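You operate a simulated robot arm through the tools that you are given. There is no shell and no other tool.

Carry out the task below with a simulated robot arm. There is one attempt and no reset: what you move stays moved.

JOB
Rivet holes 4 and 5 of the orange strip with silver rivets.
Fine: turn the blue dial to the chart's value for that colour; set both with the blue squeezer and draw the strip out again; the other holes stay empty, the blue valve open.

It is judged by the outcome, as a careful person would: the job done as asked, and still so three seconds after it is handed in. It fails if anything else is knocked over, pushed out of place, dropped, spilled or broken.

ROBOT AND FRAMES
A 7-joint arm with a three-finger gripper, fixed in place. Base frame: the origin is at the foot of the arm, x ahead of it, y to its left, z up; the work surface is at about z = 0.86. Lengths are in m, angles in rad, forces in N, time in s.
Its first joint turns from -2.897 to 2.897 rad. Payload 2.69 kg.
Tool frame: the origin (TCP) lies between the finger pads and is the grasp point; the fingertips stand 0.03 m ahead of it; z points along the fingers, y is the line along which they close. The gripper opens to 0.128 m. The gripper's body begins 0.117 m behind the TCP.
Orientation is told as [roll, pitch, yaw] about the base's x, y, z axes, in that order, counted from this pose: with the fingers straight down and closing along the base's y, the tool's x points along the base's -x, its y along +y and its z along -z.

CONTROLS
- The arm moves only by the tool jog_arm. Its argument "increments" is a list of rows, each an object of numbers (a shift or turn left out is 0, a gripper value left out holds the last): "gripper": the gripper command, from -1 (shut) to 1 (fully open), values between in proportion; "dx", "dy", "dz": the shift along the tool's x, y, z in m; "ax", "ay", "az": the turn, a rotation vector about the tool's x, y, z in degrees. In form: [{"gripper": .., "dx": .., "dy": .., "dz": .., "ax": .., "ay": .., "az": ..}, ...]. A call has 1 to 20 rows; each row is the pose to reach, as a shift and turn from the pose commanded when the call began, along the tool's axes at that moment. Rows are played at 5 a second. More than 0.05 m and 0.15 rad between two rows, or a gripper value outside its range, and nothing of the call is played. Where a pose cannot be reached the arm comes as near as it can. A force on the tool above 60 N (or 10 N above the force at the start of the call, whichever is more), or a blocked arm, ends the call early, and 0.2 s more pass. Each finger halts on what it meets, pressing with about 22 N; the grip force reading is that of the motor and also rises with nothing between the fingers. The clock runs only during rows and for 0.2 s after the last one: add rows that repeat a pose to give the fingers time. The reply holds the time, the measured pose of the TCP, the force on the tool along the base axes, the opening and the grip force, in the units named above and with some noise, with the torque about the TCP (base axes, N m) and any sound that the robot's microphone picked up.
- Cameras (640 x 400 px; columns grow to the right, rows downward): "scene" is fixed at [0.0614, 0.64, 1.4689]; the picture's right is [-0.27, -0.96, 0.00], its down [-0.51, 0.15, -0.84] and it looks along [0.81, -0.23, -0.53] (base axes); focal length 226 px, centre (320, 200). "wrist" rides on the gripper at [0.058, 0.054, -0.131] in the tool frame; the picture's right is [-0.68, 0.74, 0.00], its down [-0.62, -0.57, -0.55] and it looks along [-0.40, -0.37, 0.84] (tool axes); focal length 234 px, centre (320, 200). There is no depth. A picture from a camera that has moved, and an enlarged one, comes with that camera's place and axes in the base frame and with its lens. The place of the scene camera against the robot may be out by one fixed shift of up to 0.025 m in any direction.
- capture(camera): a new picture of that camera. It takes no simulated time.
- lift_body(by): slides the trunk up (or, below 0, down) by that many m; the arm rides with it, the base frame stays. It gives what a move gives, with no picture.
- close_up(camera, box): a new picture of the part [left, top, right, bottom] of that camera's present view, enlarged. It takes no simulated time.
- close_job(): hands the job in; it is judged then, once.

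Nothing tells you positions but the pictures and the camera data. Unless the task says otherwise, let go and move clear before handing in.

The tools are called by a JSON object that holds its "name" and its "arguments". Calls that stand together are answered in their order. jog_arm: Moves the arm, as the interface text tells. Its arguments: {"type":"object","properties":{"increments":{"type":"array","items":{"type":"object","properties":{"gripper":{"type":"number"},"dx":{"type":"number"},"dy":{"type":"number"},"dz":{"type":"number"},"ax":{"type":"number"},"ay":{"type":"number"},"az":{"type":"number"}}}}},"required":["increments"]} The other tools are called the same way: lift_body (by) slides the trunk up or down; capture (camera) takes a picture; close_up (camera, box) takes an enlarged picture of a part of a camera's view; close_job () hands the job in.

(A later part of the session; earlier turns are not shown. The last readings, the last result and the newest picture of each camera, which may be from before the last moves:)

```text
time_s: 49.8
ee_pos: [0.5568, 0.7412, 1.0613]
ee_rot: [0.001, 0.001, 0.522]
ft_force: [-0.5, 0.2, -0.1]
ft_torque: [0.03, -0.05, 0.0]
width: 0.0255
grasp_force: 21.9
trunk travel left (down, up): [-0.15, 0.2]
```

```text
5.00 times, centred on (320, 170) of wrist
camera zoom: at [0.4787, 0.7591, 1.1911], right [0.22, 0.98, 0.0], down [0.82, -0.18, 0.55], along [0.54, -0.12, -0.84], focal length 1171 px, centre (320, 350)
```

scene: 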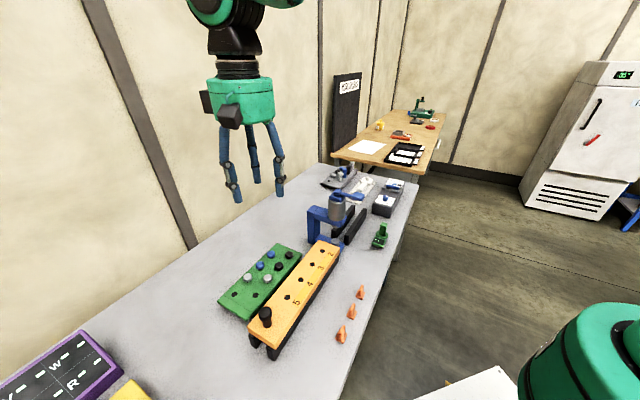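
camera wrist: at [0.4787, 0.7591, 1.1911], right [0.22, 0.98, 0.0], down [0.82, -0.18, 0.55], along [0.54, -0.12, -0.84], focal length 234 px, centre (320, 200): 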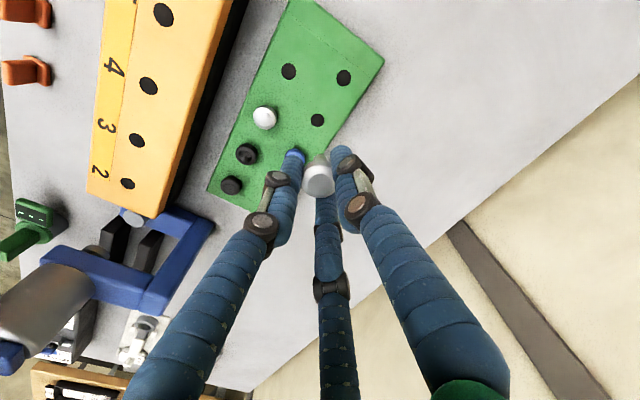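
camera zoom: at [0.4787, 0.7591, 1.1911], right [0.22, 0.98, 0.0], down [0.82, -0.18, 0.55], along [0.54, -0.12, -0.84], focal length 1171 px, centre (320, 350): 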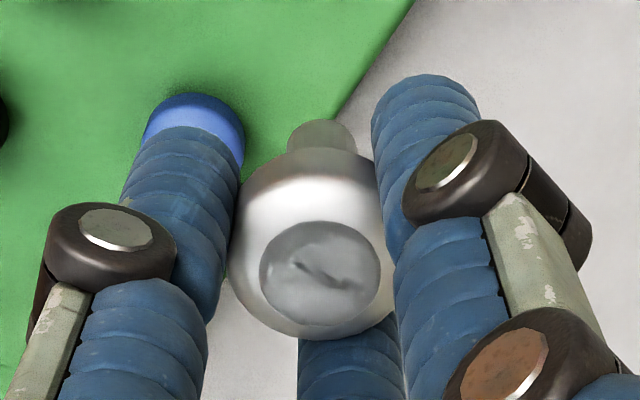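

The rivet is held upright; I put its head top 10 mm and its shank tip about 57 mm ahead of the TCP. The shank is about 12 mm and the holes about 17 mm, so there is ±2.5 mm of slack. I'll carry it over hole 4 at (0.473, 0.5885).

{"name": "jog_arm", "arguments": {"increments": [{"gripper": -1, "dx": 0.0372, "dy": -0.0226}, {"gripper": -1, "dx": 0.0744, "dy": -0.0451}, {"gripper": -1, "dx": 0.1117, "dy": -0.0677}, {"gripper": -1, "dx": 0.1489, "dy": -0.0902}, {"gripper": -1, "dx": 0.1489, "dy": -0.0902}, {"gripper": -1, "dx": 0.1489, "dy": -0.0902}]}}

{"name": "capture", "arguments": {"camera": "wrist"}}

{"name": "close_up", "arguments": {"camera": "wrist", "box": [248, 90, 392, 180]}}

{"name": "close_up", "arguments": {"camera": "scene", "box": [260, 210, 356, 280]}}

```text
time_s: 51.2
ee_pos: [0.4715, 0.5883, 1.0589]
ee_rot: [-0.001, 0.0, 0.523]
ft_force: [1.1, 1.1, -1.4]
ft_torque: [-0.01, -0.03, -0.03]
width: 0.0253
grasp_force: 21.9
trunk travel left (down, up): [-0.15, 0.2]
```

```text
taken
camera wrist: at [0.3936, 0.6054, 1.1895], right [0.22, 0.98, 0.0], down [0.82, -0.18, 0.55], along [0.54, -0.12, -0.84], focal length 234 px, centre (320, 200)
```

wrist: 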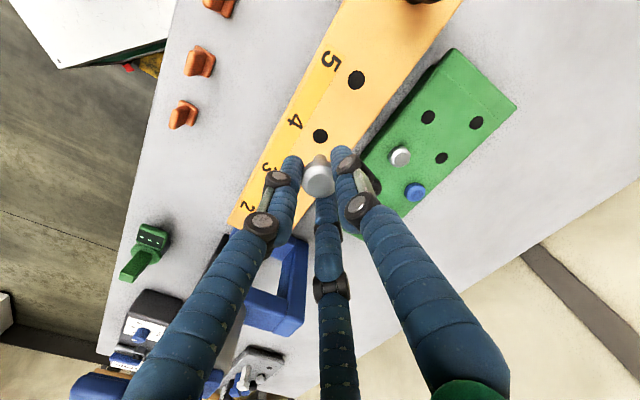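

```text
4.44 times, centred on (320, 135) of wrist
camera zoom: at [0.3936, 0.6054, 1.1895], right [0.22, 0.98, 0.0], down [0.82, -0.18, 0.55], along [0.54, -0.12, -0.84], focal length 1041 px, centre (320, 489)
```

zoom: 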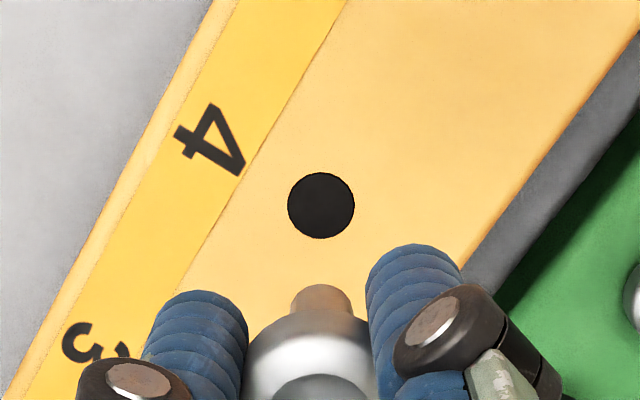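

```text
5.71 times, centred on (308, 245) of scene
camera zoom: at [0.0614, 0.64, 1.4689], right [-0.27, -0.96, 0.0], down [-0.51, 0.15, -0.84], along [0.81, -0.23, -0.53], focal length 1288 px, centre (389, -57)
```

zoom: 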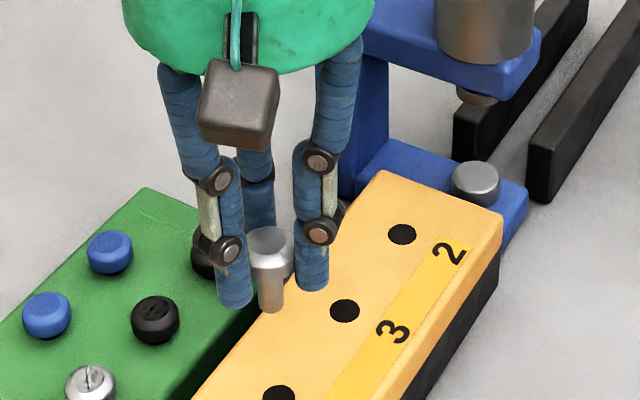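

The shank tip lines up within 2–3 mm of hole 4. I'll shift by that, lower the shank about 1 cm into the hole, and watch the force.

{"name": "jog_arm", "arguments": {"increments": [{"gripper": -1, "dx": -0.0023, "dy": -0.001, "dz": 0.02}, {"gripper": -1, "dx": -0.0023, "dy": -0.001, "dz": 0.045}, {"gripper": -1, "dx": -0.0023, "dy": -0.001, "dz": 0.058}, {"gripper": -1, "dx": -0.0023, "dy": -0.001, "dz": 0.058}]}}

{"name": "close_up", "arguments": {"camera": "wrist", "box": [256, 110, 384, 190]}}

{"name": "close_up", "arguments": {"camera": "scene", "box": [265, 235, 345, 295]}}

```text
time_s: 52.2
ee_pos: [0.4734, 0.5872, 1.0014]
ee_rot: [0.001, 0.001, 0.524]
ft_force: [0.2, 0.5, -0.5]
ft_torque: [-0.02, -0.03, -0.01]
width: 0.025
grasp_force: 22.1
trunk travel left (down, up): [-0.15, 0.2]
```

```text
5.00 times, centred on (320, 150) of wrist
camera zoom: at [0.3964, 0.6048, 1.1324], right [0.22, 0.98, 0.0], down [0.82, -0.18, 0.55], along [0.54, -0.12, -0.84], focal length 1171 px, centre (320, 450)
```

zoom: 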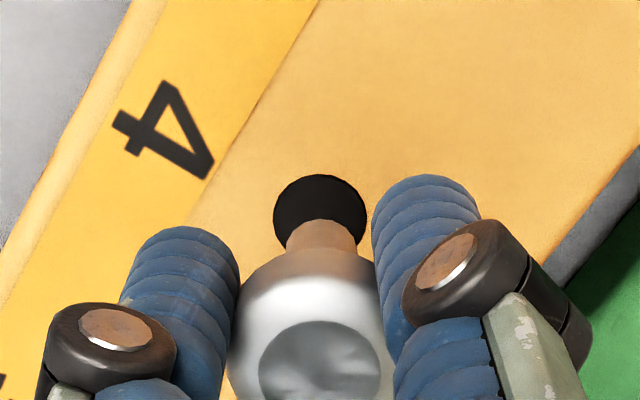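

```text
6.67 times, centred on (305, 265) of scene
camera zoom: at [0.0614, 0.64, 1.4689], right [-0.27, -0.96, 0.0], down [-0.51, 0.15, -0.84], along [0.81, -0.23, -0.53], focal length 1503 px, centre (420, -233)
```

zoom: 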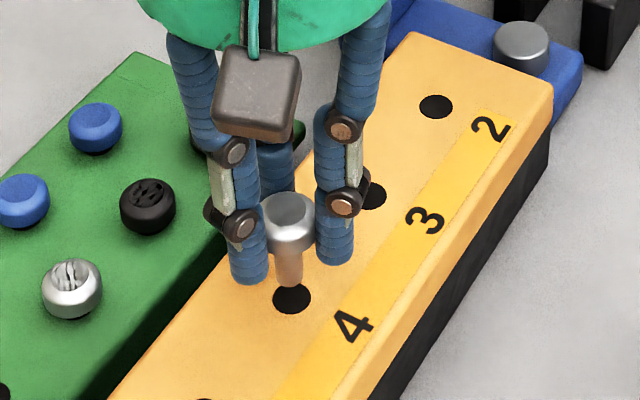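

The shank is right over the hole. I'll lower it 2 cm and check for contact.

{"name": "jog_arm", "arguments": {"increments": [{"gripper": -1, "dz": 0.006}, {"gripper": -1, "dz": 0.012}, {"gripper": -1, "dz": 0.018}, {"gripper": -1, "dz": 0.024}, {"gripper": -1, "dz": 0.024}]}}

{"name": "close_up", "arguments": {"camera": "scene", "box": [265, 235, 345, 295]}}

```text
time_s: 53.4
ee_pos: [0.4733, 0.5864, 0.9786]
ee_rot: [-0.002, -0.001, 0.523]
ft_force: [-0.6, -0.8, -0.3]
ft_torque: [-0.02, -0.01, 0.0]
width: 0.0253
grasp_force: 22.4
trunk travel left (down, up): [-0.15, 0.2]
```

```text
6.67 times, centred on (305, 265) of scene
camera zoom: at [0.0614, 0.64, 1.4689], right [-0.27, -0.96, 0.0], down [-0.51, 0.15, -0.84], along [0.81, -0.23, -0.53], focal length 1503 px, centre (420, -233)
```

zoom: 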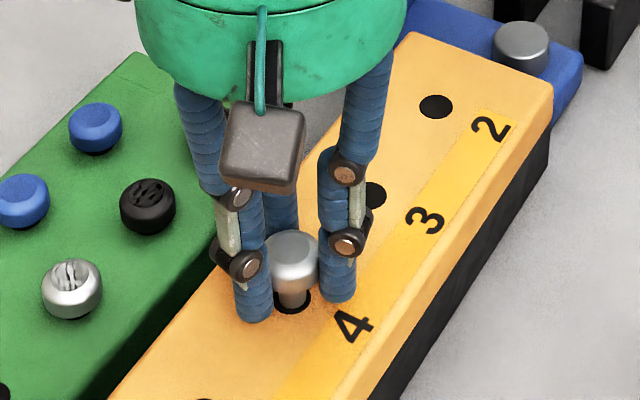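

The shank is in the hole with no side load. I'll go down another 8 mm, then open gently so the rivet drops in.

{"name": "jog_arm", "arguments": {"increments": [{"gripper": -1, "dz": 0.004}, {"gripper": -1, "dz": 0.008}, {"gripper": -1, "dz": 0.008}]}}

{"name": "jog_arm", "arguments": {"increments": [{"gripper": -0.64}, {"gripper": -0.58}, {"gripper": -0.5}, {"gripper": -0.4}, {"gripper": -0.22}, {"gripper": -0.22}]}}

{"name": "close_up", "arguments": {"camera": "scene", "box": [265, 235, 345, 295]}}

{"name": "close_up", "arguments": {"camera": "wrist", "box": [256, 110, 384, 190]}}

```text
time_s: 54.2
ee_pos: [0.4738, 0.5857, 0.97]
ee_rot: [0.0, -0.001, 0.524]
ft_force: [-0.2, 0.0, -0.1]
ft_torque: [0.04, 0.03, 0.01]
width: 0.0253
grasp_force: 21.7
trunk travel left (down, up): [-0.15, 0.2]
```

```text
time_s: 55.6
ee_pos: [0.4745, 0.5866, 0.9707]
ee_rot: [0.0, 0.0, 0.524]
ft_force: [-0.6, -0.5, 0.2]
ft_torque: [0.0, 0.0, -0.03]
width: 0.0498
grasp_force: 0.0
trunk travel left (down, up): [-0.15, 0.2]
```

```text
6.67 times, centred on (305, 265) of scene
camera zoom: at [0.0614, 0.64, 1.4689], right [-0.27, -0.96, 0.0], down [-0.51, 0.15, -0.84], along [0.81, -0.23, -0.53], focal length 1503 px, centre (420, -233)
```

zoom: 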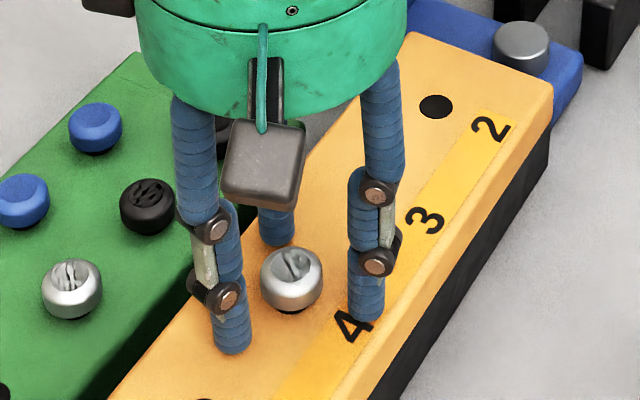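

```text
5.00 times, centred on (320, 150) of wrist
camera zoom: at [0.3968, 0.6042, 1.1005], right [0.22, 0.98, 0.0], down [0.82, -0.18, 0.55], along [0.54, -0.12, -0.84], focal length 1171 px, centre (320, 450)
```

zoom: 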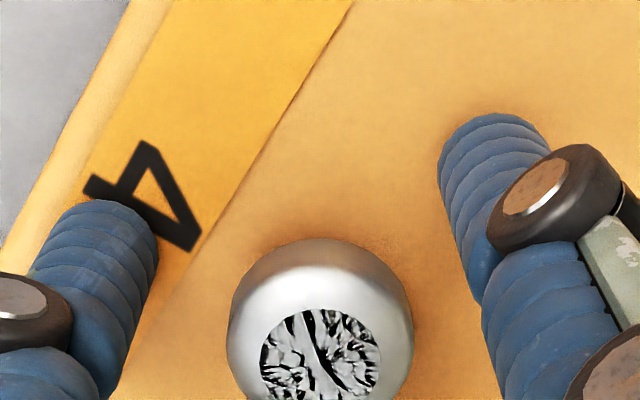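

Rivet one is seated in hole 4. I'll rise and go over the second silver rivet at about (0.531, 0.681).

{"name": "jog_arm", "arguments": {"increments": [{"gripper": -0.22, "dz": -0.03}, {"gripper": -0.22, "dz": -0.06}, {"gripper": -0.22, "dx": -0.0322, "dy": 0.0178, "dz": -0.06}, {"gripper": -0.22, "dx": -0.0643, "dy": 0.0355, "dz": -0.06}, {"gripper": -0.22, "dx": -0.0965, "dy": 0.0533, "dz": -0.06}, {"gripper": -0.22, "dx": -0.0965, "dy": 0.0533, "dz": -0.03}, {"gripper": -0.22, "dx": -0.0965, "dy": 0.0533, "dz": -0.02}, {"gripper": -0.22, "dx": -0.0965, "dy": 0.0533, "dz": -0.02}]}}

{"name": "capture", "arguments": {"camera": "wrist"}}

{"name": "close_up", "arguments": {"camera": "wrist", "box": [256, 90, 384, 170]}}

```text
time_s: 57.4
ee_pos: [0.5317, 0.6809, 0.9924]
ee_rot: [0.002, 0.0, 0.524]
ft_force: [-0.2, -0.7, 0.5]
ft_torque: [-0.03, 0.0, -0.02]
width: 0.0499
grasp_force: 0.1
trunk travel left (down, up): [-0.15, 0.2]
```

```text
taken
camera wrist: at [0.4537, 0.6986, 1.1229], right [0.22, 0.98, 0.0], down [0.82, -0.18, 0.55], along [0.54, -0.12, -0.84], focal length 234 px, centre (320, 200)
```

wrist: 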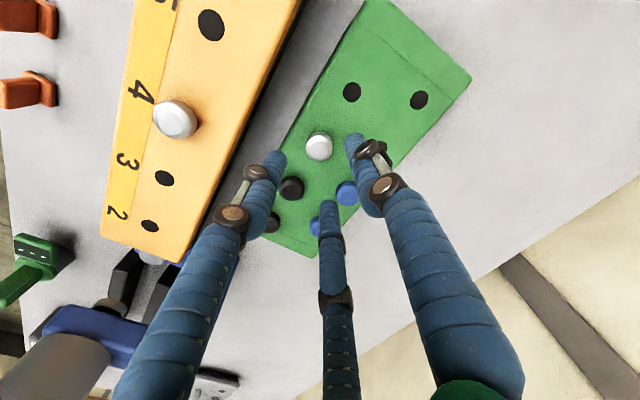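

```text
5.00 times, centred on (320, 130) of wrist
camera zoom: at [0.4537, 0.6986, 1.1229], right [0.22, 0.98, 0.0], down [0.82, -0.18, 0.55], along [0.54, -0.12, -0.84], focal length 1171 px, centre (320, 550)
```

zoom: 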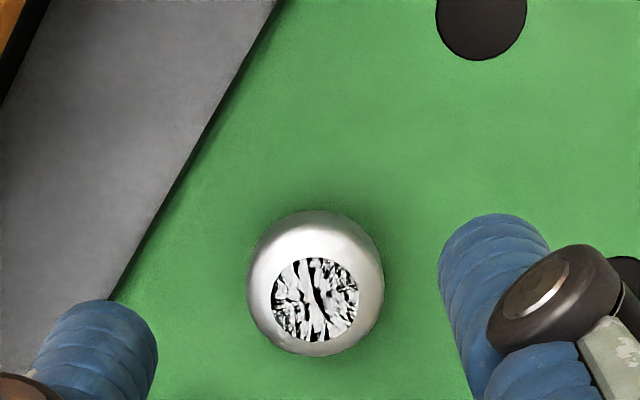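

{"name": "jog_arm", "arguments": {"increments": [{"gripper": -0.22, "dx": -0.0017, "dy": -0.0024, "dz": 0.03}, {"gripper": -0.22, "dx": -0.0017, "dy": -0.0024, "dz": 0.055}, {"gripper": -0.22, "dx": -0.0017, "dy": -0.0024, "dz": 0.065}, {"gripper": -0.22, "dx": -0.0017, "dy": -0.0024, "dz": 0.065}]}}

{"name": "close_up", "arguments": {"camera": "wrist", "box": [256, 110, 384, 190]}}

{"name": "close_up", "arguments": {"camera": "scene", "box": [225, 240, 305, 300]}}

```text
time_s: 58.4
ee_pos: [0.5346, 0.679, 0.9262]
ee_rot: [-0.001, 0.001, 0.523]
ft_force: [0.6, -0.5, 0.3]
ft_torque: [0.01, -0.01, 0.0]
width: 0.0497
grasp_force: 0.0
trunk travel left (down, up): [-0.15, 0.2]
```

```text
5.00 times, centred on (320, 150) of wrist
camera zoom: at [0.4575, 0.6966, 1.0562], right [0.22, 0.98, 0.0], down [0.82, -0.18, 0.55], along [0.54, -0.12, -0.84], focal length 1171 px, centre (320, 450)
```

zoom: 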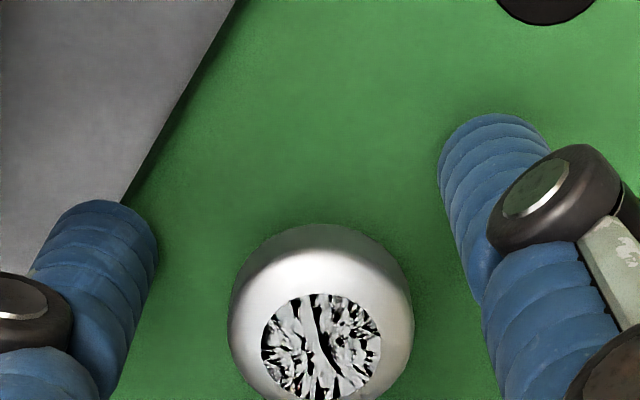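

```text
6.67 times, centred on (265, 270) of scene
camera zoom: at [0.0614, 0.64, 1.4689], right [-0.27, -0.96, 0.0], down [-0.51, 0.15, -0.84], along [0.81, -0.23, -0.53], focal length 1503 px, centre (687, -267)
```

zoom: 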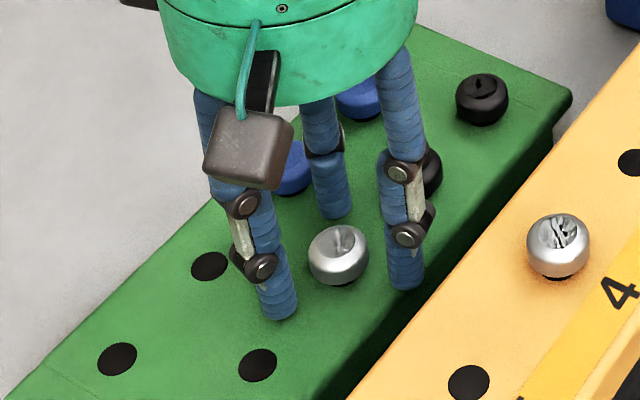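

{"name": "jog_arm", "arguments": {"increments": [{"gripper": -0.22, "dx": 0.0007, "dy": 0.0007, "dz": 0.0045}, {"gripper": -0.4, "dx": 0.0007, "dy": 0.0007, "dz": 0.0045}, {"gripper": -0.55, "dx": 0.0007, "dy": 0.0007, "dz": 0.0045}, {"gripper": -0.65, "dx": 0.0007, "dy": 0.0007, "dz": 0.0045}, {"gripper": -1, "dx": 0.0007, "dy": 0.0007, "dz": 0.0045}, {"gripper": -1, "dx": 0.0007, "dy": 0.0007, "dz": 0.0045}]}}

{"name": "jog_arm", "arguments": {"increments": [{"gripper": -1, "dz": -0.01}, {"gripper": -1, "dz": -0.03}, {"gripper": -1, "dz": -0.07}, {"gripper": -1, "dz": -0.11}, {"gripper": -1, "dz": -0.14}, {"gripper": -1, "dz": -0.14}]}}

{"name": "capture", "arguments": {"camera": "wrist"}}

{"name": "close_up", "arguments": {"camera": "wrist", "box": [256, 130, 384, 210]}}

{"name": "close_up", "arguments": {"camera": "scene", "box": [220, 195, 316, 265]}}

```text
time_s: 59.8
ee_pos: [0.5342, 0.6803, 0.9215]
ee_rot: [-0.001, 0.001, 0.524]
ft_force: [1.2, 0.2, 0.2]
ft_torque: [-0.01, -0.01, 0.01]
width: 0.0253
grasp_force: 22.1
trunk travel left (down, up): [-0.15, 0.2]
```

```text
time_s: 61.2
ee_pos: [0.5325, 0.6796, 1.06]
ee_rot: [-0.001, 0.0, 0.524]
ft_force: [0.2, -0.4, -0.1]
ft_torque: [-0.01, 0.03, -0.01]
width: 0.0253
grasp_force: 22.1
trunk travel left (down, up): [-0.15, 0.2]
```

```text
taken
camera wrist: at [0.4544, 0.6972, 1.1898], right [0.22, 0.98, 0.0], down [0.82, -0.18, 0.55], along [0.54, -0.12, -0.84], focal length 234 px, centre (320, 200)
```

wrist: 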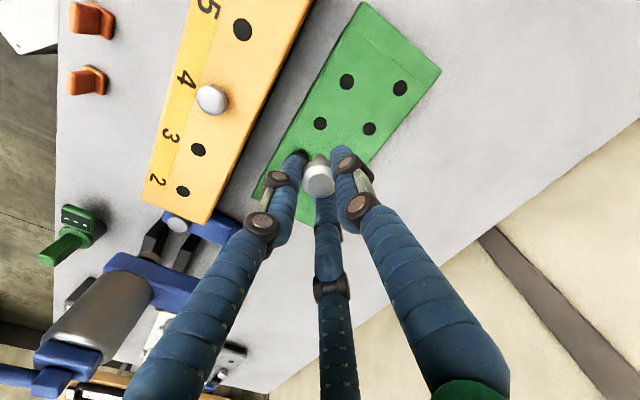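

```text
5.00 times, centred on (320, 170) of wrist
camera zoom: at [0.4544, 0.6972, 1.1898], right [0.22, 0.98, 0.0], down [0.82, -0.18, 0.55], along [0.54, -0.12, -0.84], focal length 1171 px, centre (320, 350)
```

zoom: 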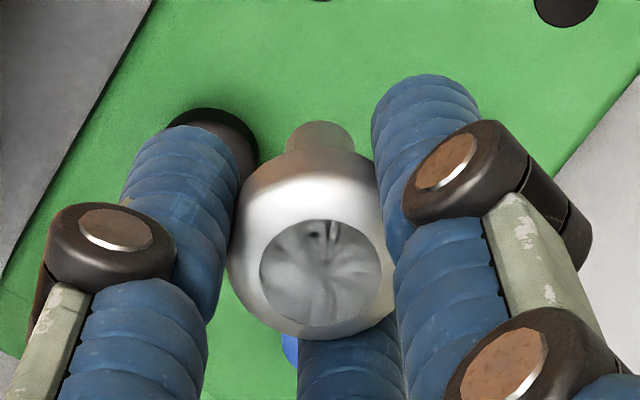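

```text
5.71 times, centred on (268, 230) of scene
camera zoom: at [0.0614, 0.64, 1.4689], right [-0.27, -0.96, 0.0], down [-0.51, 0.15, -0.84], along [0.81, -0.23, -0.53], focal length 1288 px, centre (617, 29)
```

zoom: 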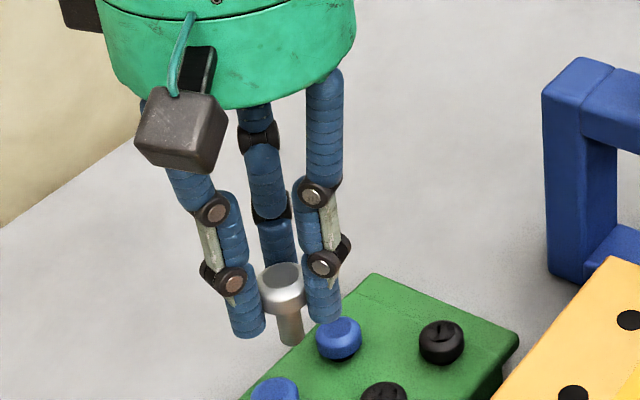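

Second rivet held the same way. I'll carry it over hole 5 at (0.426, 0.635).

{"name": "jog_arm", "arguments": {"increments": [{"gripper": -1, "dx": 0.0381, "dy": 0.0048}, {"gripper": -1, "dx": 0.0761, "dy": 0.0096}, {"gripper": -1, "dx": 0.1142, "dy": 0.0144}, {"gripper": -1, "dx": 0.1142, "dy": 0.0144, "dz": 0.025}, {"gripper": -1, "dx": 0.1142, "dy": 0.0144, "dz": 0.045}, {"gripper": -1, "dx": 0.1142, "dy": 0.0144, "dz": 0.045}]}}

{"name": "close_up", "arguments": {"camera": "wrist", "box": [256, 100, 384, 180]}}

{"name": "close_up", "arguments": {"camera": "scene", "box": [240, 240, 336, 310]}}

```text
time_s: 62.6
ee_pos: [0.4271, 0.6354, 1.015]
ee_rot: [-0.001, 0.001, 0.523]
ft_force: [0.1, 1.4, -0.5]
ft_torque: [-0.01, 0.02, 0.02]
width: 0.0252
grasp_force: 22.3
trunk travel left (down, up): [-0.15, 0.2]
```

```text
5.00 times, centred on (320, 140) of wrist
camera zoom: at [0.3504, 0.6529, 1.1457], right [0.22, 0.98, 0.0], down [0.82, -0.18, 0.55], along [0.54, -0.12, -0.84], focal length 1171 px, centre (320, 500)
```

zoom: 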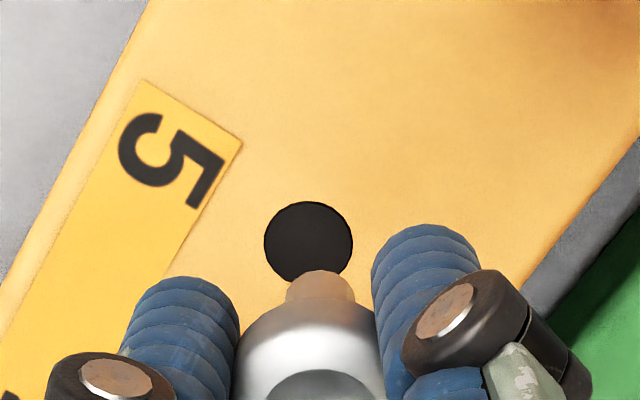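

```text
5.71 times, centred on (288, 275) of scene
camera zoom: at [0.0614, 0.64, 1.4689], right [-0.27, -0.96, 0.0], down [-0.51, 0.15, -0.84], along [0.81, -0.23, -0.53], focal length 1288 px, centre (503, -229)
```

zoom: 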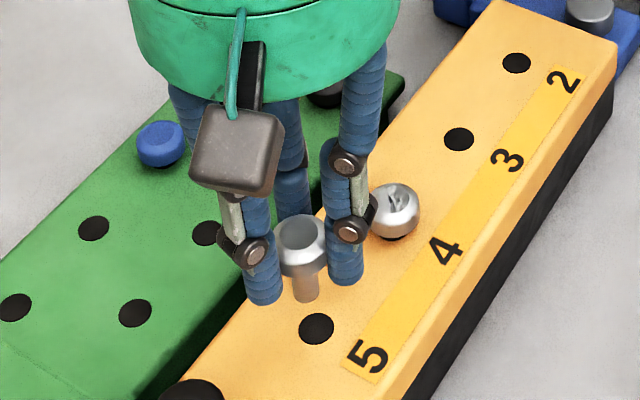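

Offset is about 2 mm; I'll correct it and lower the shank into hole 5.

{"name": "jog_arm", "arguments": {"increments": [{"gripper": -1, "dx": 0.0016, "dy": -0.0012, "dz": 0.006}, {"gripper": -1, "dx": 0.0016, "dy": -0.0012, "dz": 0.012}, {"gripper": -1, "dx": 0.0016, "dy": -0.0012, "dz": 0.012}]}}

{"name": "close_up", "arguments": {"camera": "wrist", "box": [256, 110, 384, 190]}}

```text
time_s: 63.4
ee_pos: [0.426, 0.6333, 1.0034]
ee_rot: [0.0, 0.001, 0.523]
ft_force: [-0.3, 0.2, -0.6]
ft_torque: [0.01, -0.02, -0.01]
width: 0.025
grasp_force: 22.0
trunk travel left (down, up): [-0.15, 0.2]
```

```text
5.00 times, centred on (320, 150) of wrist
camera zoom: at [0.3488, 0.651, 1.1336], right [0.22, 0.98, 0.0], down [0.82, -0.18, 0.55], along [0.54, -0.12, -0.84], focal length 1171 px, centre (320, 450)
```

zoom: 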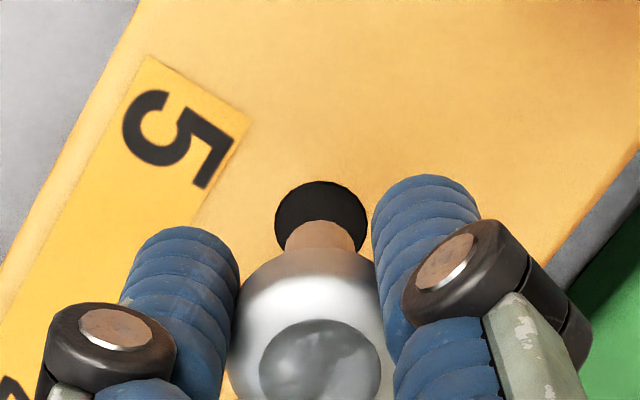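

The view matches the hole 4 insertion almost exactly. I'll lower it the same way and open.

{"name": "jog_arm", "arguments": {"increments": [{"gripper": -1, "dz": 0.006}, {"gripper": -1, "dz": 0.012}, {"gripper": -1, "dz": 0.018}, {"gripper": -1, "dz": 0.024}, {"gripper": -1, "dz": 0.029}, {"gripper": -1, "dz": 0.033}, {"gripper": -1, "dz": 0.033}]}}

{"name": "jog_arm", "arguments": {"increments": [{"gripper": -0.64}, {"gripper": -0.58}, {"gripper": -0.5}, {"gripper": -0.4}, {"gripper": -0.22}, {"gripper": -0.22}]}}

{"name": "close_up", "arguments": {"camera": "scene", "box": [240, 240, 336, 310]}}

{"name": "close_up", "arguments": {"camera": "wrist", "box": [256, 110, 384, 190]}}

```text
time_s: 65.0
ee_pos: [0.4262, 0.6335, 0.9709]
ee_rot: [-0.001, -0.001, 0.523]
ft_force: [0.1, 0.5, 0.4]
ft_torque: [0.03, -0.02, 0.02]
width: 0.0252
grasp_force: 22.1
trunk travel left (down, up): [-0.15, 0.2]
```

```text
time_s: 66.4
ee_pos: [0.4256, 0.6337, 0.9704]
ee_rot: [-0.001, 0.001, 0.524]
ft_force: [-0.3, 0.3, -0.5]
ft_torque: [-0.02, -0.02, -0.01]
width: 0.0499
grasp_force: 0.2
trunk travel left (down, up): [-0.15, 0.2]
```

```text
5.71 times, centred on (288, 275) of scene
camera zoom: at [0.0614, 0.64, 1.4689], right [-0.27, -0.96, 0.0], down [-0.51, 0.15, -0.84], along [0.81, -0.23, -0.53], focal length 1288 px, centre (503, -229)
```

zoom: 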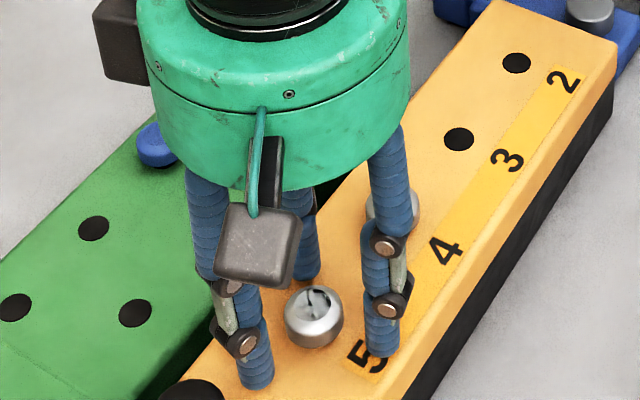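

```text
5.00 times, centred on (320, 150) of wrist
camera zoom: at [0.3486, 0.6511, 1.1011], right [0.22, 0.98, 0.0], down [0.82, -0.18, 0.55], along [0.54, -0.12, -0.84], focal length 1171 px, centre (320, 450)
```

zoom: 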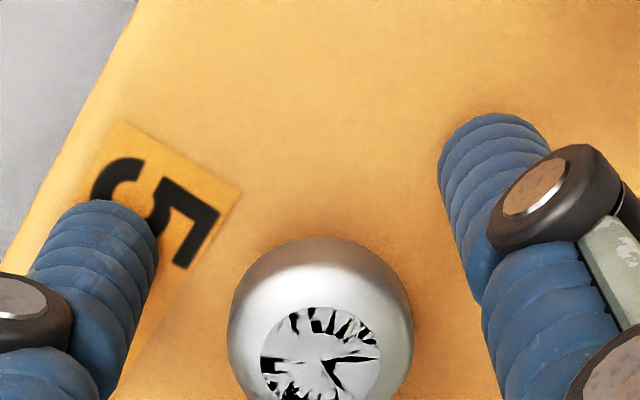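

Both rivets are in holes 4 and 5. I'll lift clear and measure how high the heads stand, and how much room there is under the squeezer's ram.

{"name": "jog_arm", "arguments": {"increments": [{"gripper": -0.22, "dz": -0.03}, {"gripper": -0.22, "dz": -0.07}, {"gripper": -0.22, "dz": -0.11}, {"gripper": -0.22, "dz": -0.15}, {"gripper": -0.22, "dz": -0.15}]}}

{"name": "capture", "arguments": {"camera": "wrist"}}

{"name": "close_up", "arguments": {"camera": "scene", "box": [240, 230, 352, 310]}}

{"name": "close_up", "arguments": {"camera": "scene", "box": [300, 185, 372, 245]}}

```text
time_s: 67.6
ee_pos: [0.4266, 0.6319, 1.1219]
ee_rot: [0.001, 0.0, 0.523]
ft_force: [0.2, -0.7, -0.1]
ft_torque: [0.02, -0.03, 0.0]
width: 0.0499
grasp_force: 0.0
trunk travel left (down, up): [-0.15, 0.2]
```

```text
taken
camera wrist: at [0.3482, 0.6492, 1.2523], right [0.22, 0.98, 0.0], down [0.82, -0.18, 0.55], along [0.54, -0.12, -0.84], focal length 234 px, centre (320, 200)
```

wrist: 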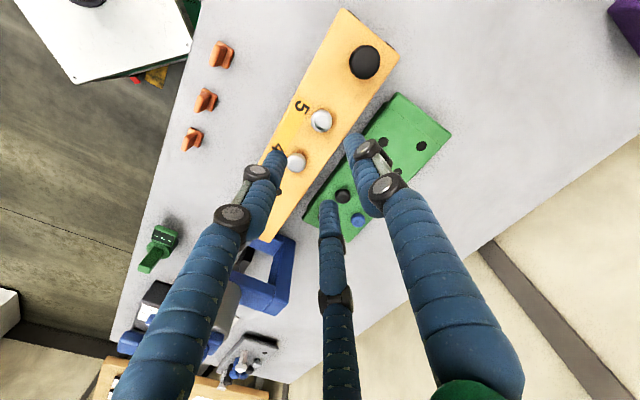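

```text
5.00 times, centred on (296, 270) of scene
camera zoom: at [0.0614, 0.64, 1.4689], right [-0.27, -0.96, 0.0], down [-0.51, 0.15, -0.84], along [0.81, -0.23, -0.53], focal length 1127 px, centre (440, -150)
```

zoom: 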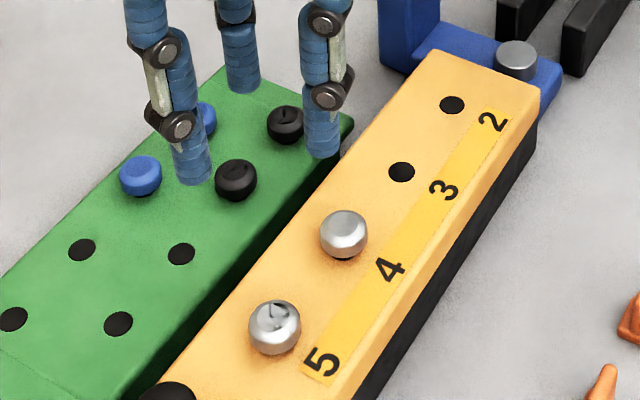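

```text
6.67 times, centred on (336, 215) of scene
camera zoom: at [0.0614, 0.64, 1.4689], right [-0.27, -0.96, 0.0], down [-0.51, 0.15, -0.84], along [0.81, -0.23, -0.53], focal length 1503 px, centre (213, 100)
```

zoom: 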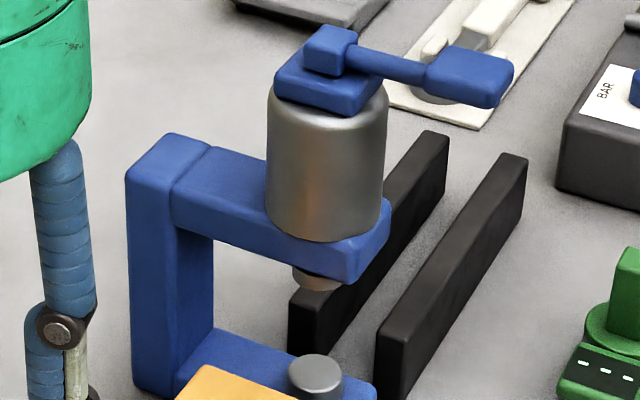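

Both rivets sit with their heads just proud of the strip, and the ram's underside at z≈0.965 gives them room. Next I'll go above the strip's knob at (0.370, 0.691).

{"name": "jog_arm", "arguments": {"increments": [{"gripper": -0.1, "dx": 0.0097, "dy": 0.0398}, {"gripper": -0.1, "dx": 0.0194, "dy": 0.0795}, {"gripper": -0.1, "dx": 0.0194, "dy": 0.0795, "dz": 0.04}, {"gripper": -0.1, "dx": 0.0194, "dy": 0.0795, "dz": 0.07}, {"gripper": -0.1, "dx": 0.0194, "dy": 0.0795, "dz": 0.07}]}}

{"name": "capture", "arguments": {"camera": "wrist"}}

{"name": "close_up", "arguments": {"camera": "wrist", "box": [256, 90, 384, 170]}}

```text
time_s: 68.8
ee_pos: [0.3707, 0.6916, 1.0518]
ee_rot: [0.0, -0.001, 0.524]
ft_force: [-0.3, 0.3, 0.1]
ft_torque: [0.0, 0.05, -0.04]
width: 0.0573
grasp_force: 0.1
trunk travel left (down, up): [-0.15, 0.2]
```

```text
taken
camera wrist: at [0.2934, 0.709, 1.182], right [0.22, 0.98, 0.0], down [0.82, -0.18, 0.55], along [0.54, -0.12, -0.84], focal length 234 px, centre (320, 200)
```

wrist: 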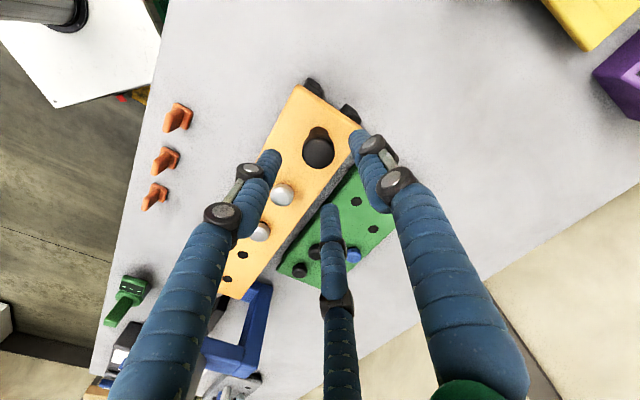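

```text
5.00 times, centred on (320, 130) of wrist
camera zoom: at [0.2934, 0.709, 1.182], right [0.22, 0.98, 0.0], down [0.82, -0.18, 0.55], along [0.54, -0.12, -0.84], focal length 1171 px, centre (320, 550)
```

zoom: 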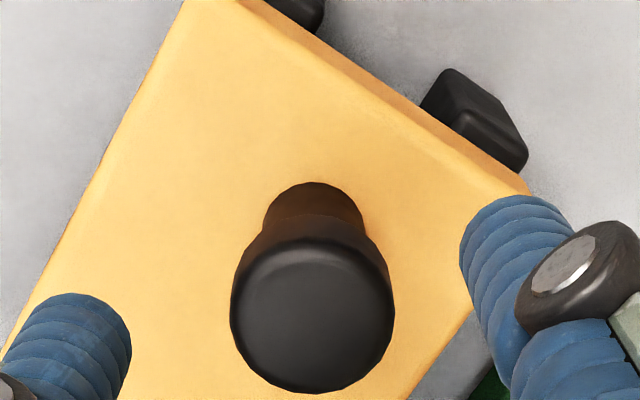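

{"name": "jog_arm", "arguments": {"increments": [{"gripper": -0.1, "dy": -0.0018, "dz": 0.03}, {"gripper": -0.1, "dy": -0.0018, "dz": 0.055}, {"gripper": -0.1, "dy": -0.0018, "dz": 0.062}, {"gripper": -0.1, "dy": -0.0018, "dz": 0.062}]}}

{"name": "close_up", "arguments": {"camera": "wrist", "box": [256, 110, 384, 190]}}

{"name": "close_up", "arguments": {"camera": "scene", "box": [230, 280, 310, 340]}}

```text
time_s: 69.8
ee_pos: [0.3685, 0.6904, 0.9913]
ee_rot: [0.0, 0.0, 0.523]
ft_force: [0.0, 0.2, -0.1]
ft_torque: [0.01, -0.06, 0.0]
width: 0.0574
grasp_force: 0.1
trunk travel left (down, up): [-0.15, 0.2]
```

```text
5.00 times, centred on (320, 150) of wrist
camera zoom: at [0.2914, 0.7075, 1.1211], right [0.22, 0.98, 0.0], down [0.82, -0.18, 0.55], along [0.54, -0.12, -0.84], focal length 1171 px, centre (320, 450)
```

zoom: 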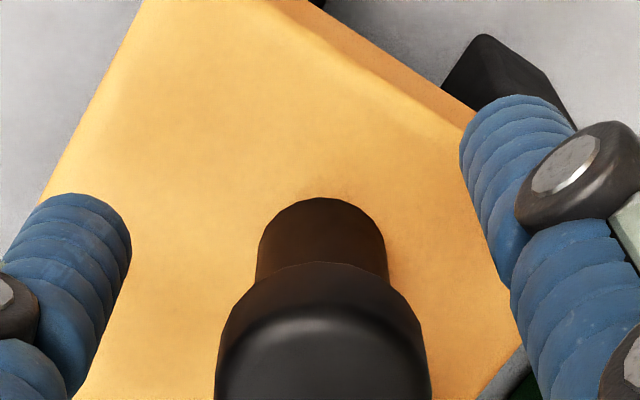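

```text
6.67 times, centred on (270, 310) of scene
camera zoom: at [0.0614, 0.64, 1.4689], right [-0.27, -0.96, 0.0], down [-0.51, 0.15, -0.84], along [0.81, -0.23, -0.53], focal length 1503 px, centre (653, -533)
```

zoom: 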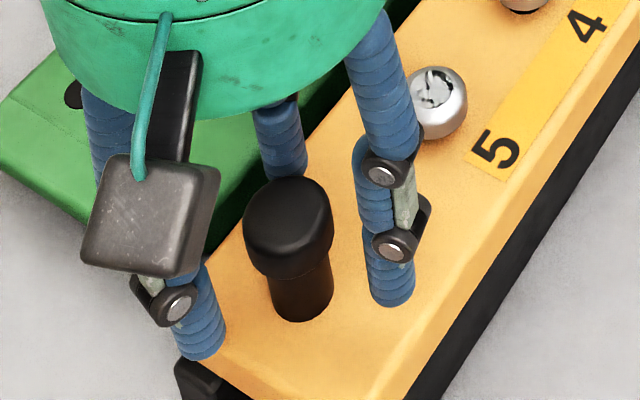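

The fingers surround the knob cap. I'll close on it.

{"name": "jog_arm", "arguments": {"increments": [{"gripper": -0.35}, {"gripper": -0.5}, {"gripper": -0.6}, {"gripper": -0.8}, {"gripper": -1}, {"gripper": -1}]}}

{"name": "close_up", "arguments": {"camera": "scene", "box": [230, 280, 310, 340]}}

```text
time_s: 71.2
ee_pos: [0.3714, 0.6903, 0.9905]
ee_rot: [0.0, -0.001, 0.523]
ft_force: [27.2, -2.3, -3.0]
ft_torque: [-0.03, -0.59, 0.12]
width: 0.029
grasp_force: 22.2
trunk travel left (down, up): [-0.15, 0.2]
```

```text
6.67 times, centred on (270, 310) of scene
camera zoom: at [0.0614, 0.64, 1.4689], right [-0.27, -0.96, 0.0], down [-0.51, 0.15, -0.84], along [0.81, -0.23, -0.53], focal length 1503 px, centre (653, -533)
```

zoom: 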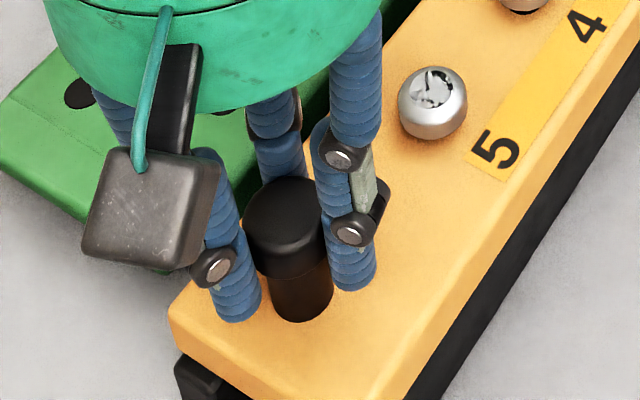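

Gripped at 0.029 m, with a 27 N sideways force meaning I sit about 2.5 mm off. I'll relieve that and start pushing the strip along the rail by a small amount to see how it moves.

{"name": "jog_arm", "arguments": {"increments": [{"gripper": -1, "dx": -0.0022, "dy": -0.0013}, {"gripper": -1, "dx": -0.0022, "dy": -0.0013}, {"gripper": -1, "dx": -0.0048, "dy": -0.011}, {"gripper": -1, "dx": -0.0074, "dy": -0.0206}, {"gripper": -1, "dx": -0.01, "dy": -0.0303}, {"gripper": -1, "dx": -0.01, "dy": -0.0303}]}}

{"name": "capture", "arguments": {"camera": "scene"}}

```text
time_s: 72.6
ee_pos: [0.3926, 0.6685, 0.9903]
ee_rot: [0.0, 0.0, 0.524]
ft_force: [-14.5, -15.1, 15.8]
ft_torque: [-0.66, 0.32, -0.13]
width: 0.0287
grasp_force: 45.1
trunk travel left (down, up): [-0.15, 0.2]
```

```text
taken
```

scene: 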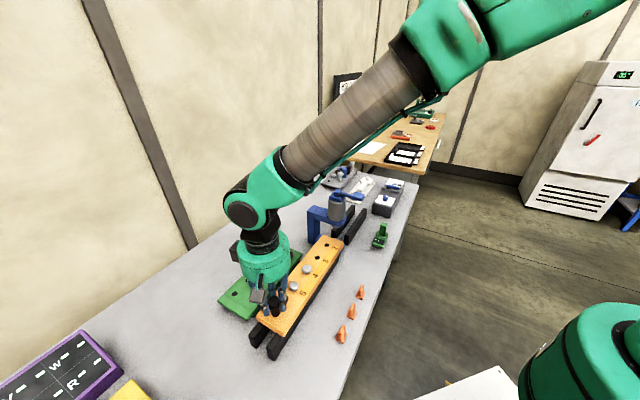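

The strip slides freely along its rail, and the remaining force is purely sideways, so I'll correct 2 mm across. Then I'll push on to about 0.19 m in total, short of the press point.

{"name": "jog_arm", "arguments": {"increments": [{"gripper": -1, "dx": 0.0018, "dy": -0.0005}, {"gripper": -1, "dx": -0.0034, "dy": -0.0198}, {"gripper": -1, "dx": -0.0085, "dy": -0.0391}, {"gripper": -1, "dx": -0.0137, "dy": -0.0585}, {"gripper": -1, "dx": -0.0189, "dy": -0.0778}, {"gripper": -1, "dx": -0.024, "dy": -0.0971}, {"gripper": -1, "dx": -0.0292, "dy": -0.1164}, {"gripper": -1, "dx": -0.0344, "dy": -0.1358}, {"gripper": -1, "dx": -0.0395, "dy": -0.1551}, {"gripper": -1, "dx": -0.0395, "dy": -0.1551}]}}

{"name": "capture", "arguments": {"camera": "wrist"}}

{"name": "close_up", "arguments": {"camera": "scene", "box": [290, 185, 370, 245]}}

{"name": "capture", "arguments": {"camera": "scene"}}

```text
time_s: 74.8
ee_pos: [0.5056, 0.5554, 0.9904]
ee_rot: [0.0, -0.001, 0.523]
ft_force: [-10.1, -11.0, 8.4]
ft_torque: [-0.37, 0.33, 0.03]
width: 0.0285
grasp_force: 44.2
trunk travel left (down, up): [-0.15, 0.2]
```

```text
taken
camera wrist: at [0.4285, 0.5728, 1.1207], right [0.22, 0.98, 0.0], down [0.82, -0.18, 0.55], along [0.54, -0.12, -0.84], focal length 234 px, centre (320, 200)
```

wrist: 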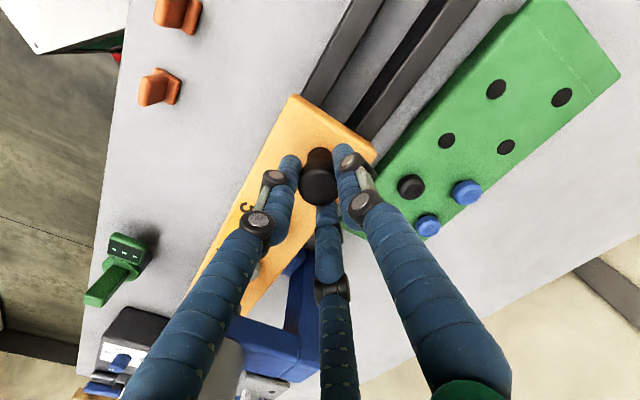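

```text
6.67 times, centred on (330, 215) of scene
camera zoom: at [0.0614, 0.64, 1.4689], right [-0.27, -0.96, 0.0], down [-0.51, 0.15, -0.84], along [0.81, -0.23, -0.53], focal length 1503 px, centre (253, 100)
```

zoom: 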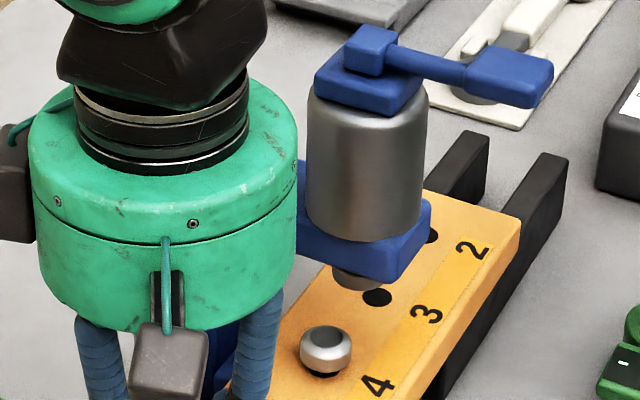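

```text
taken
```

scene: 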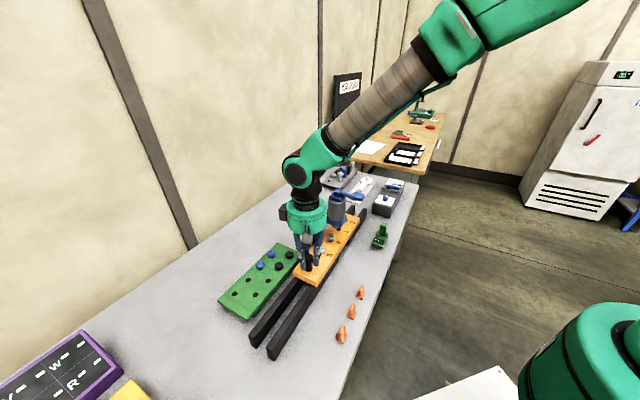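

{"name": "close_up", "arguments": {"camera": "scene", "box": [318, 212, 358, 242]}}

```text
13.33 times, centred on (338, 227) of scene
camera zoom: at [0.0614, 0.64, 1.4689], right [-0.27, -0.96, 0.0], down [-0.51, 0.15, -0.84], along [0.81, -0.23, -0.53], focal length 3006 px, centre (80, -160)
```

zoom: 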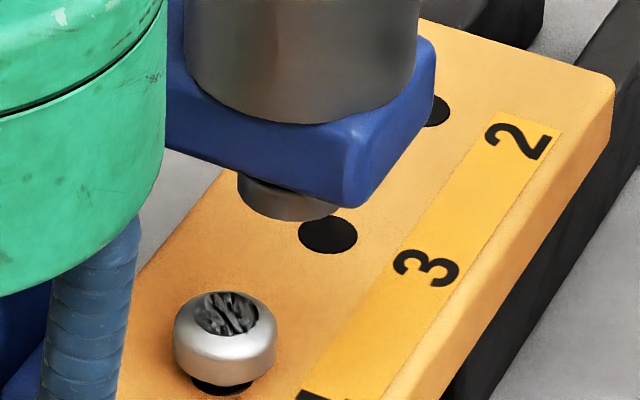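

The rivet head top is at about z=0.955 and the ram underside at about 0.967, so it will pass beneath. I estimate 42 mm more to bring hole 4 under the ram.

{"name": "jog_arm", "arguments": {"increments": [{"gripper": -1, "dx": -0.0015, "dy": -0.01}, {"gripper": -1, "dx": -0.0041, "dy": -0.0196}, {"gripper": -1, "dx": -0.0067, "dy": -0.0293}, {"gripper": -1, "dx": -0.0098, "dy": -0.0409}, {"gripper": -1, "dx": -0.0098, "dy": -0.0409}]}}

{"name": "close_up", "arguments": {"camera": "scene", "box": [318, 205, 366, 241]}}

{"name": "capture", "arguments": {"camera": "wrist"}}

```text
time_s: 76.0
ee_pos: [0.5357, 0.5244, 0.9906]
ee_rot: [0.0, -0.002, 0.525]
ft_force: [8.0, 17.0, 4.2]
ft_torque: [0.67, -0.35, -0.12]
width: 0.0287
grasp_force: 44.7
trunk travel left (down, up): [-0.15, 0.2]
```

```text
11.11 times, centred on (342, 223) of scene
camera zoom: at [0.0614, 0.64, 1.4689], right [-0.27, -0.96, 0.0], down [-0.51, 0.15, -0.84], along [0.81, -0.23, -0.53], focal length 2505 px, centre (76, -56)
```

zoom: 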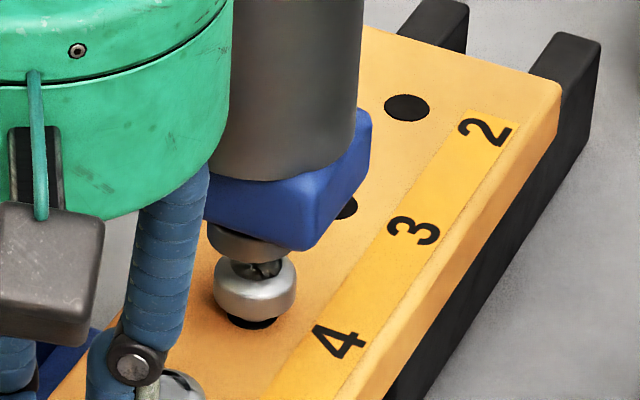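

```text
taken
camera wrist: at [0.4579, 0.5425, 1.1206], right [0.22, 0.98, 0.0], down [0.81, -0.18, 0.55], along [0.54, -0.12, -0.84], focal length 234 px, centre (320, 200)
```

wrist: 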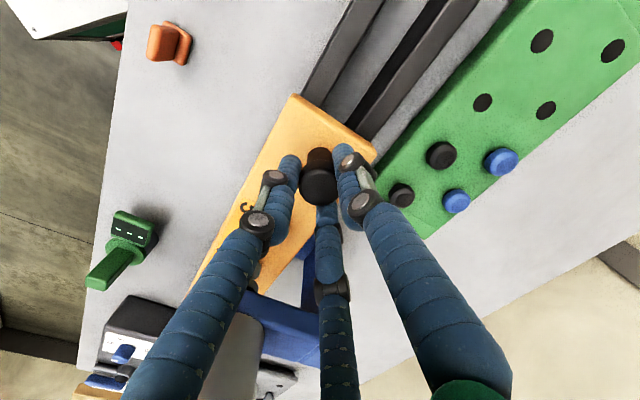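

Rivet 4 now looks lined up under the ram. I'll ease the side load, release the knob gently and rise.

{"name": "jog_arm", "arguments": {"increments": [{"gripper": -1, "dx": -0.0014, "dy": 0.0007}, {"gripper": -1, "dx": -0.0014, "dy": 0.0007}]}}

{"name": "jog_arm", "arguments": {"increments": [{"gripper": -0.58}, {"gripper": -0.52}, {"gripper": -0.4}, {"gripper": -0.1}, {"gripper": -0.1, "dz": -0.03}, {"gripper": -0.1, "dz": -0.07}, {"gripper": -0.1, "dz": -0.12}, {"gripper": -0.1, "dz": -0.165}, {"gripper": -0.1, "dz": -0.21}, {"gripper": -0.1, "dz": -0.21}]}}

{"name": "close_up", "arguments": {"camera": "scene", "box": [318, 205, 366, 241]}}

{"name": "capture", "arguments": {"camera": "wrist"}}

```text
time_s: 76.6
ee_pos: [0.5355, 0.5241, 0.9908]
ee_rot: [0.001, 0.001, 0.524]
ft_force: [1.8, 7.4, 15.8]
ft_torque: [-0.3, 0.2, 0.04]
width: 0.0289
grasp_force: 45.0
trunk travel left (down, up): [-0.15, 0.2]
```

```text
time_s: 78.8
ee_pos: [0.5353, 0.5244, 1.1991]
ee_rot: [-0.001, 0.001, 0.524]
ft_force: [0.2, -0.3, 0.2]
ft_torque: [0.01, -0.01, -0.01]
width: 0.0577
grasp_force: 0.1
trunk travel left (down, up): [-0.15, 0.2]
```

```text
11.11 times, centred on (342, 223) of scene
camera zoom: at [0.0614, 0.64, 1.4689], right [-0.27, -0.96, 0.0], down [-0.51, 0.15, -0.84], along [0.81, -0.23, -0.53], focal length 2505 px, centre (76, -56)
```

zoom: 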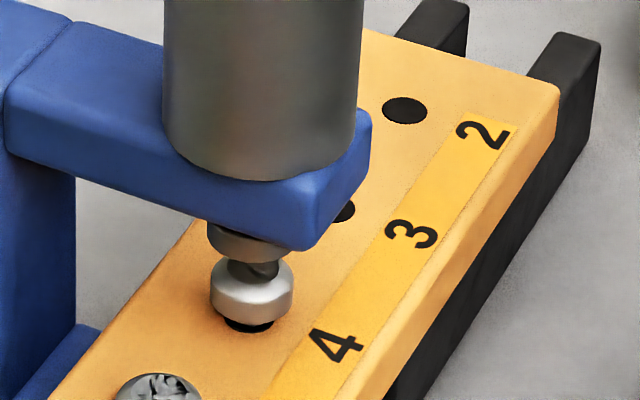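

```text
taken
camera wrist: at [0.4579, 0.5429, 1.3299], right [0.22, 0.98, 0.0], down [0.82, -0.18, 0.55], along [0.54, -0.12, -0.84], focal length 234 px, centre (320, 200)
```

wrist: 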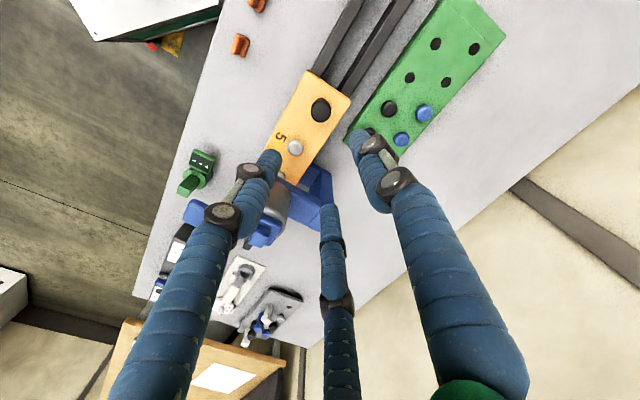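

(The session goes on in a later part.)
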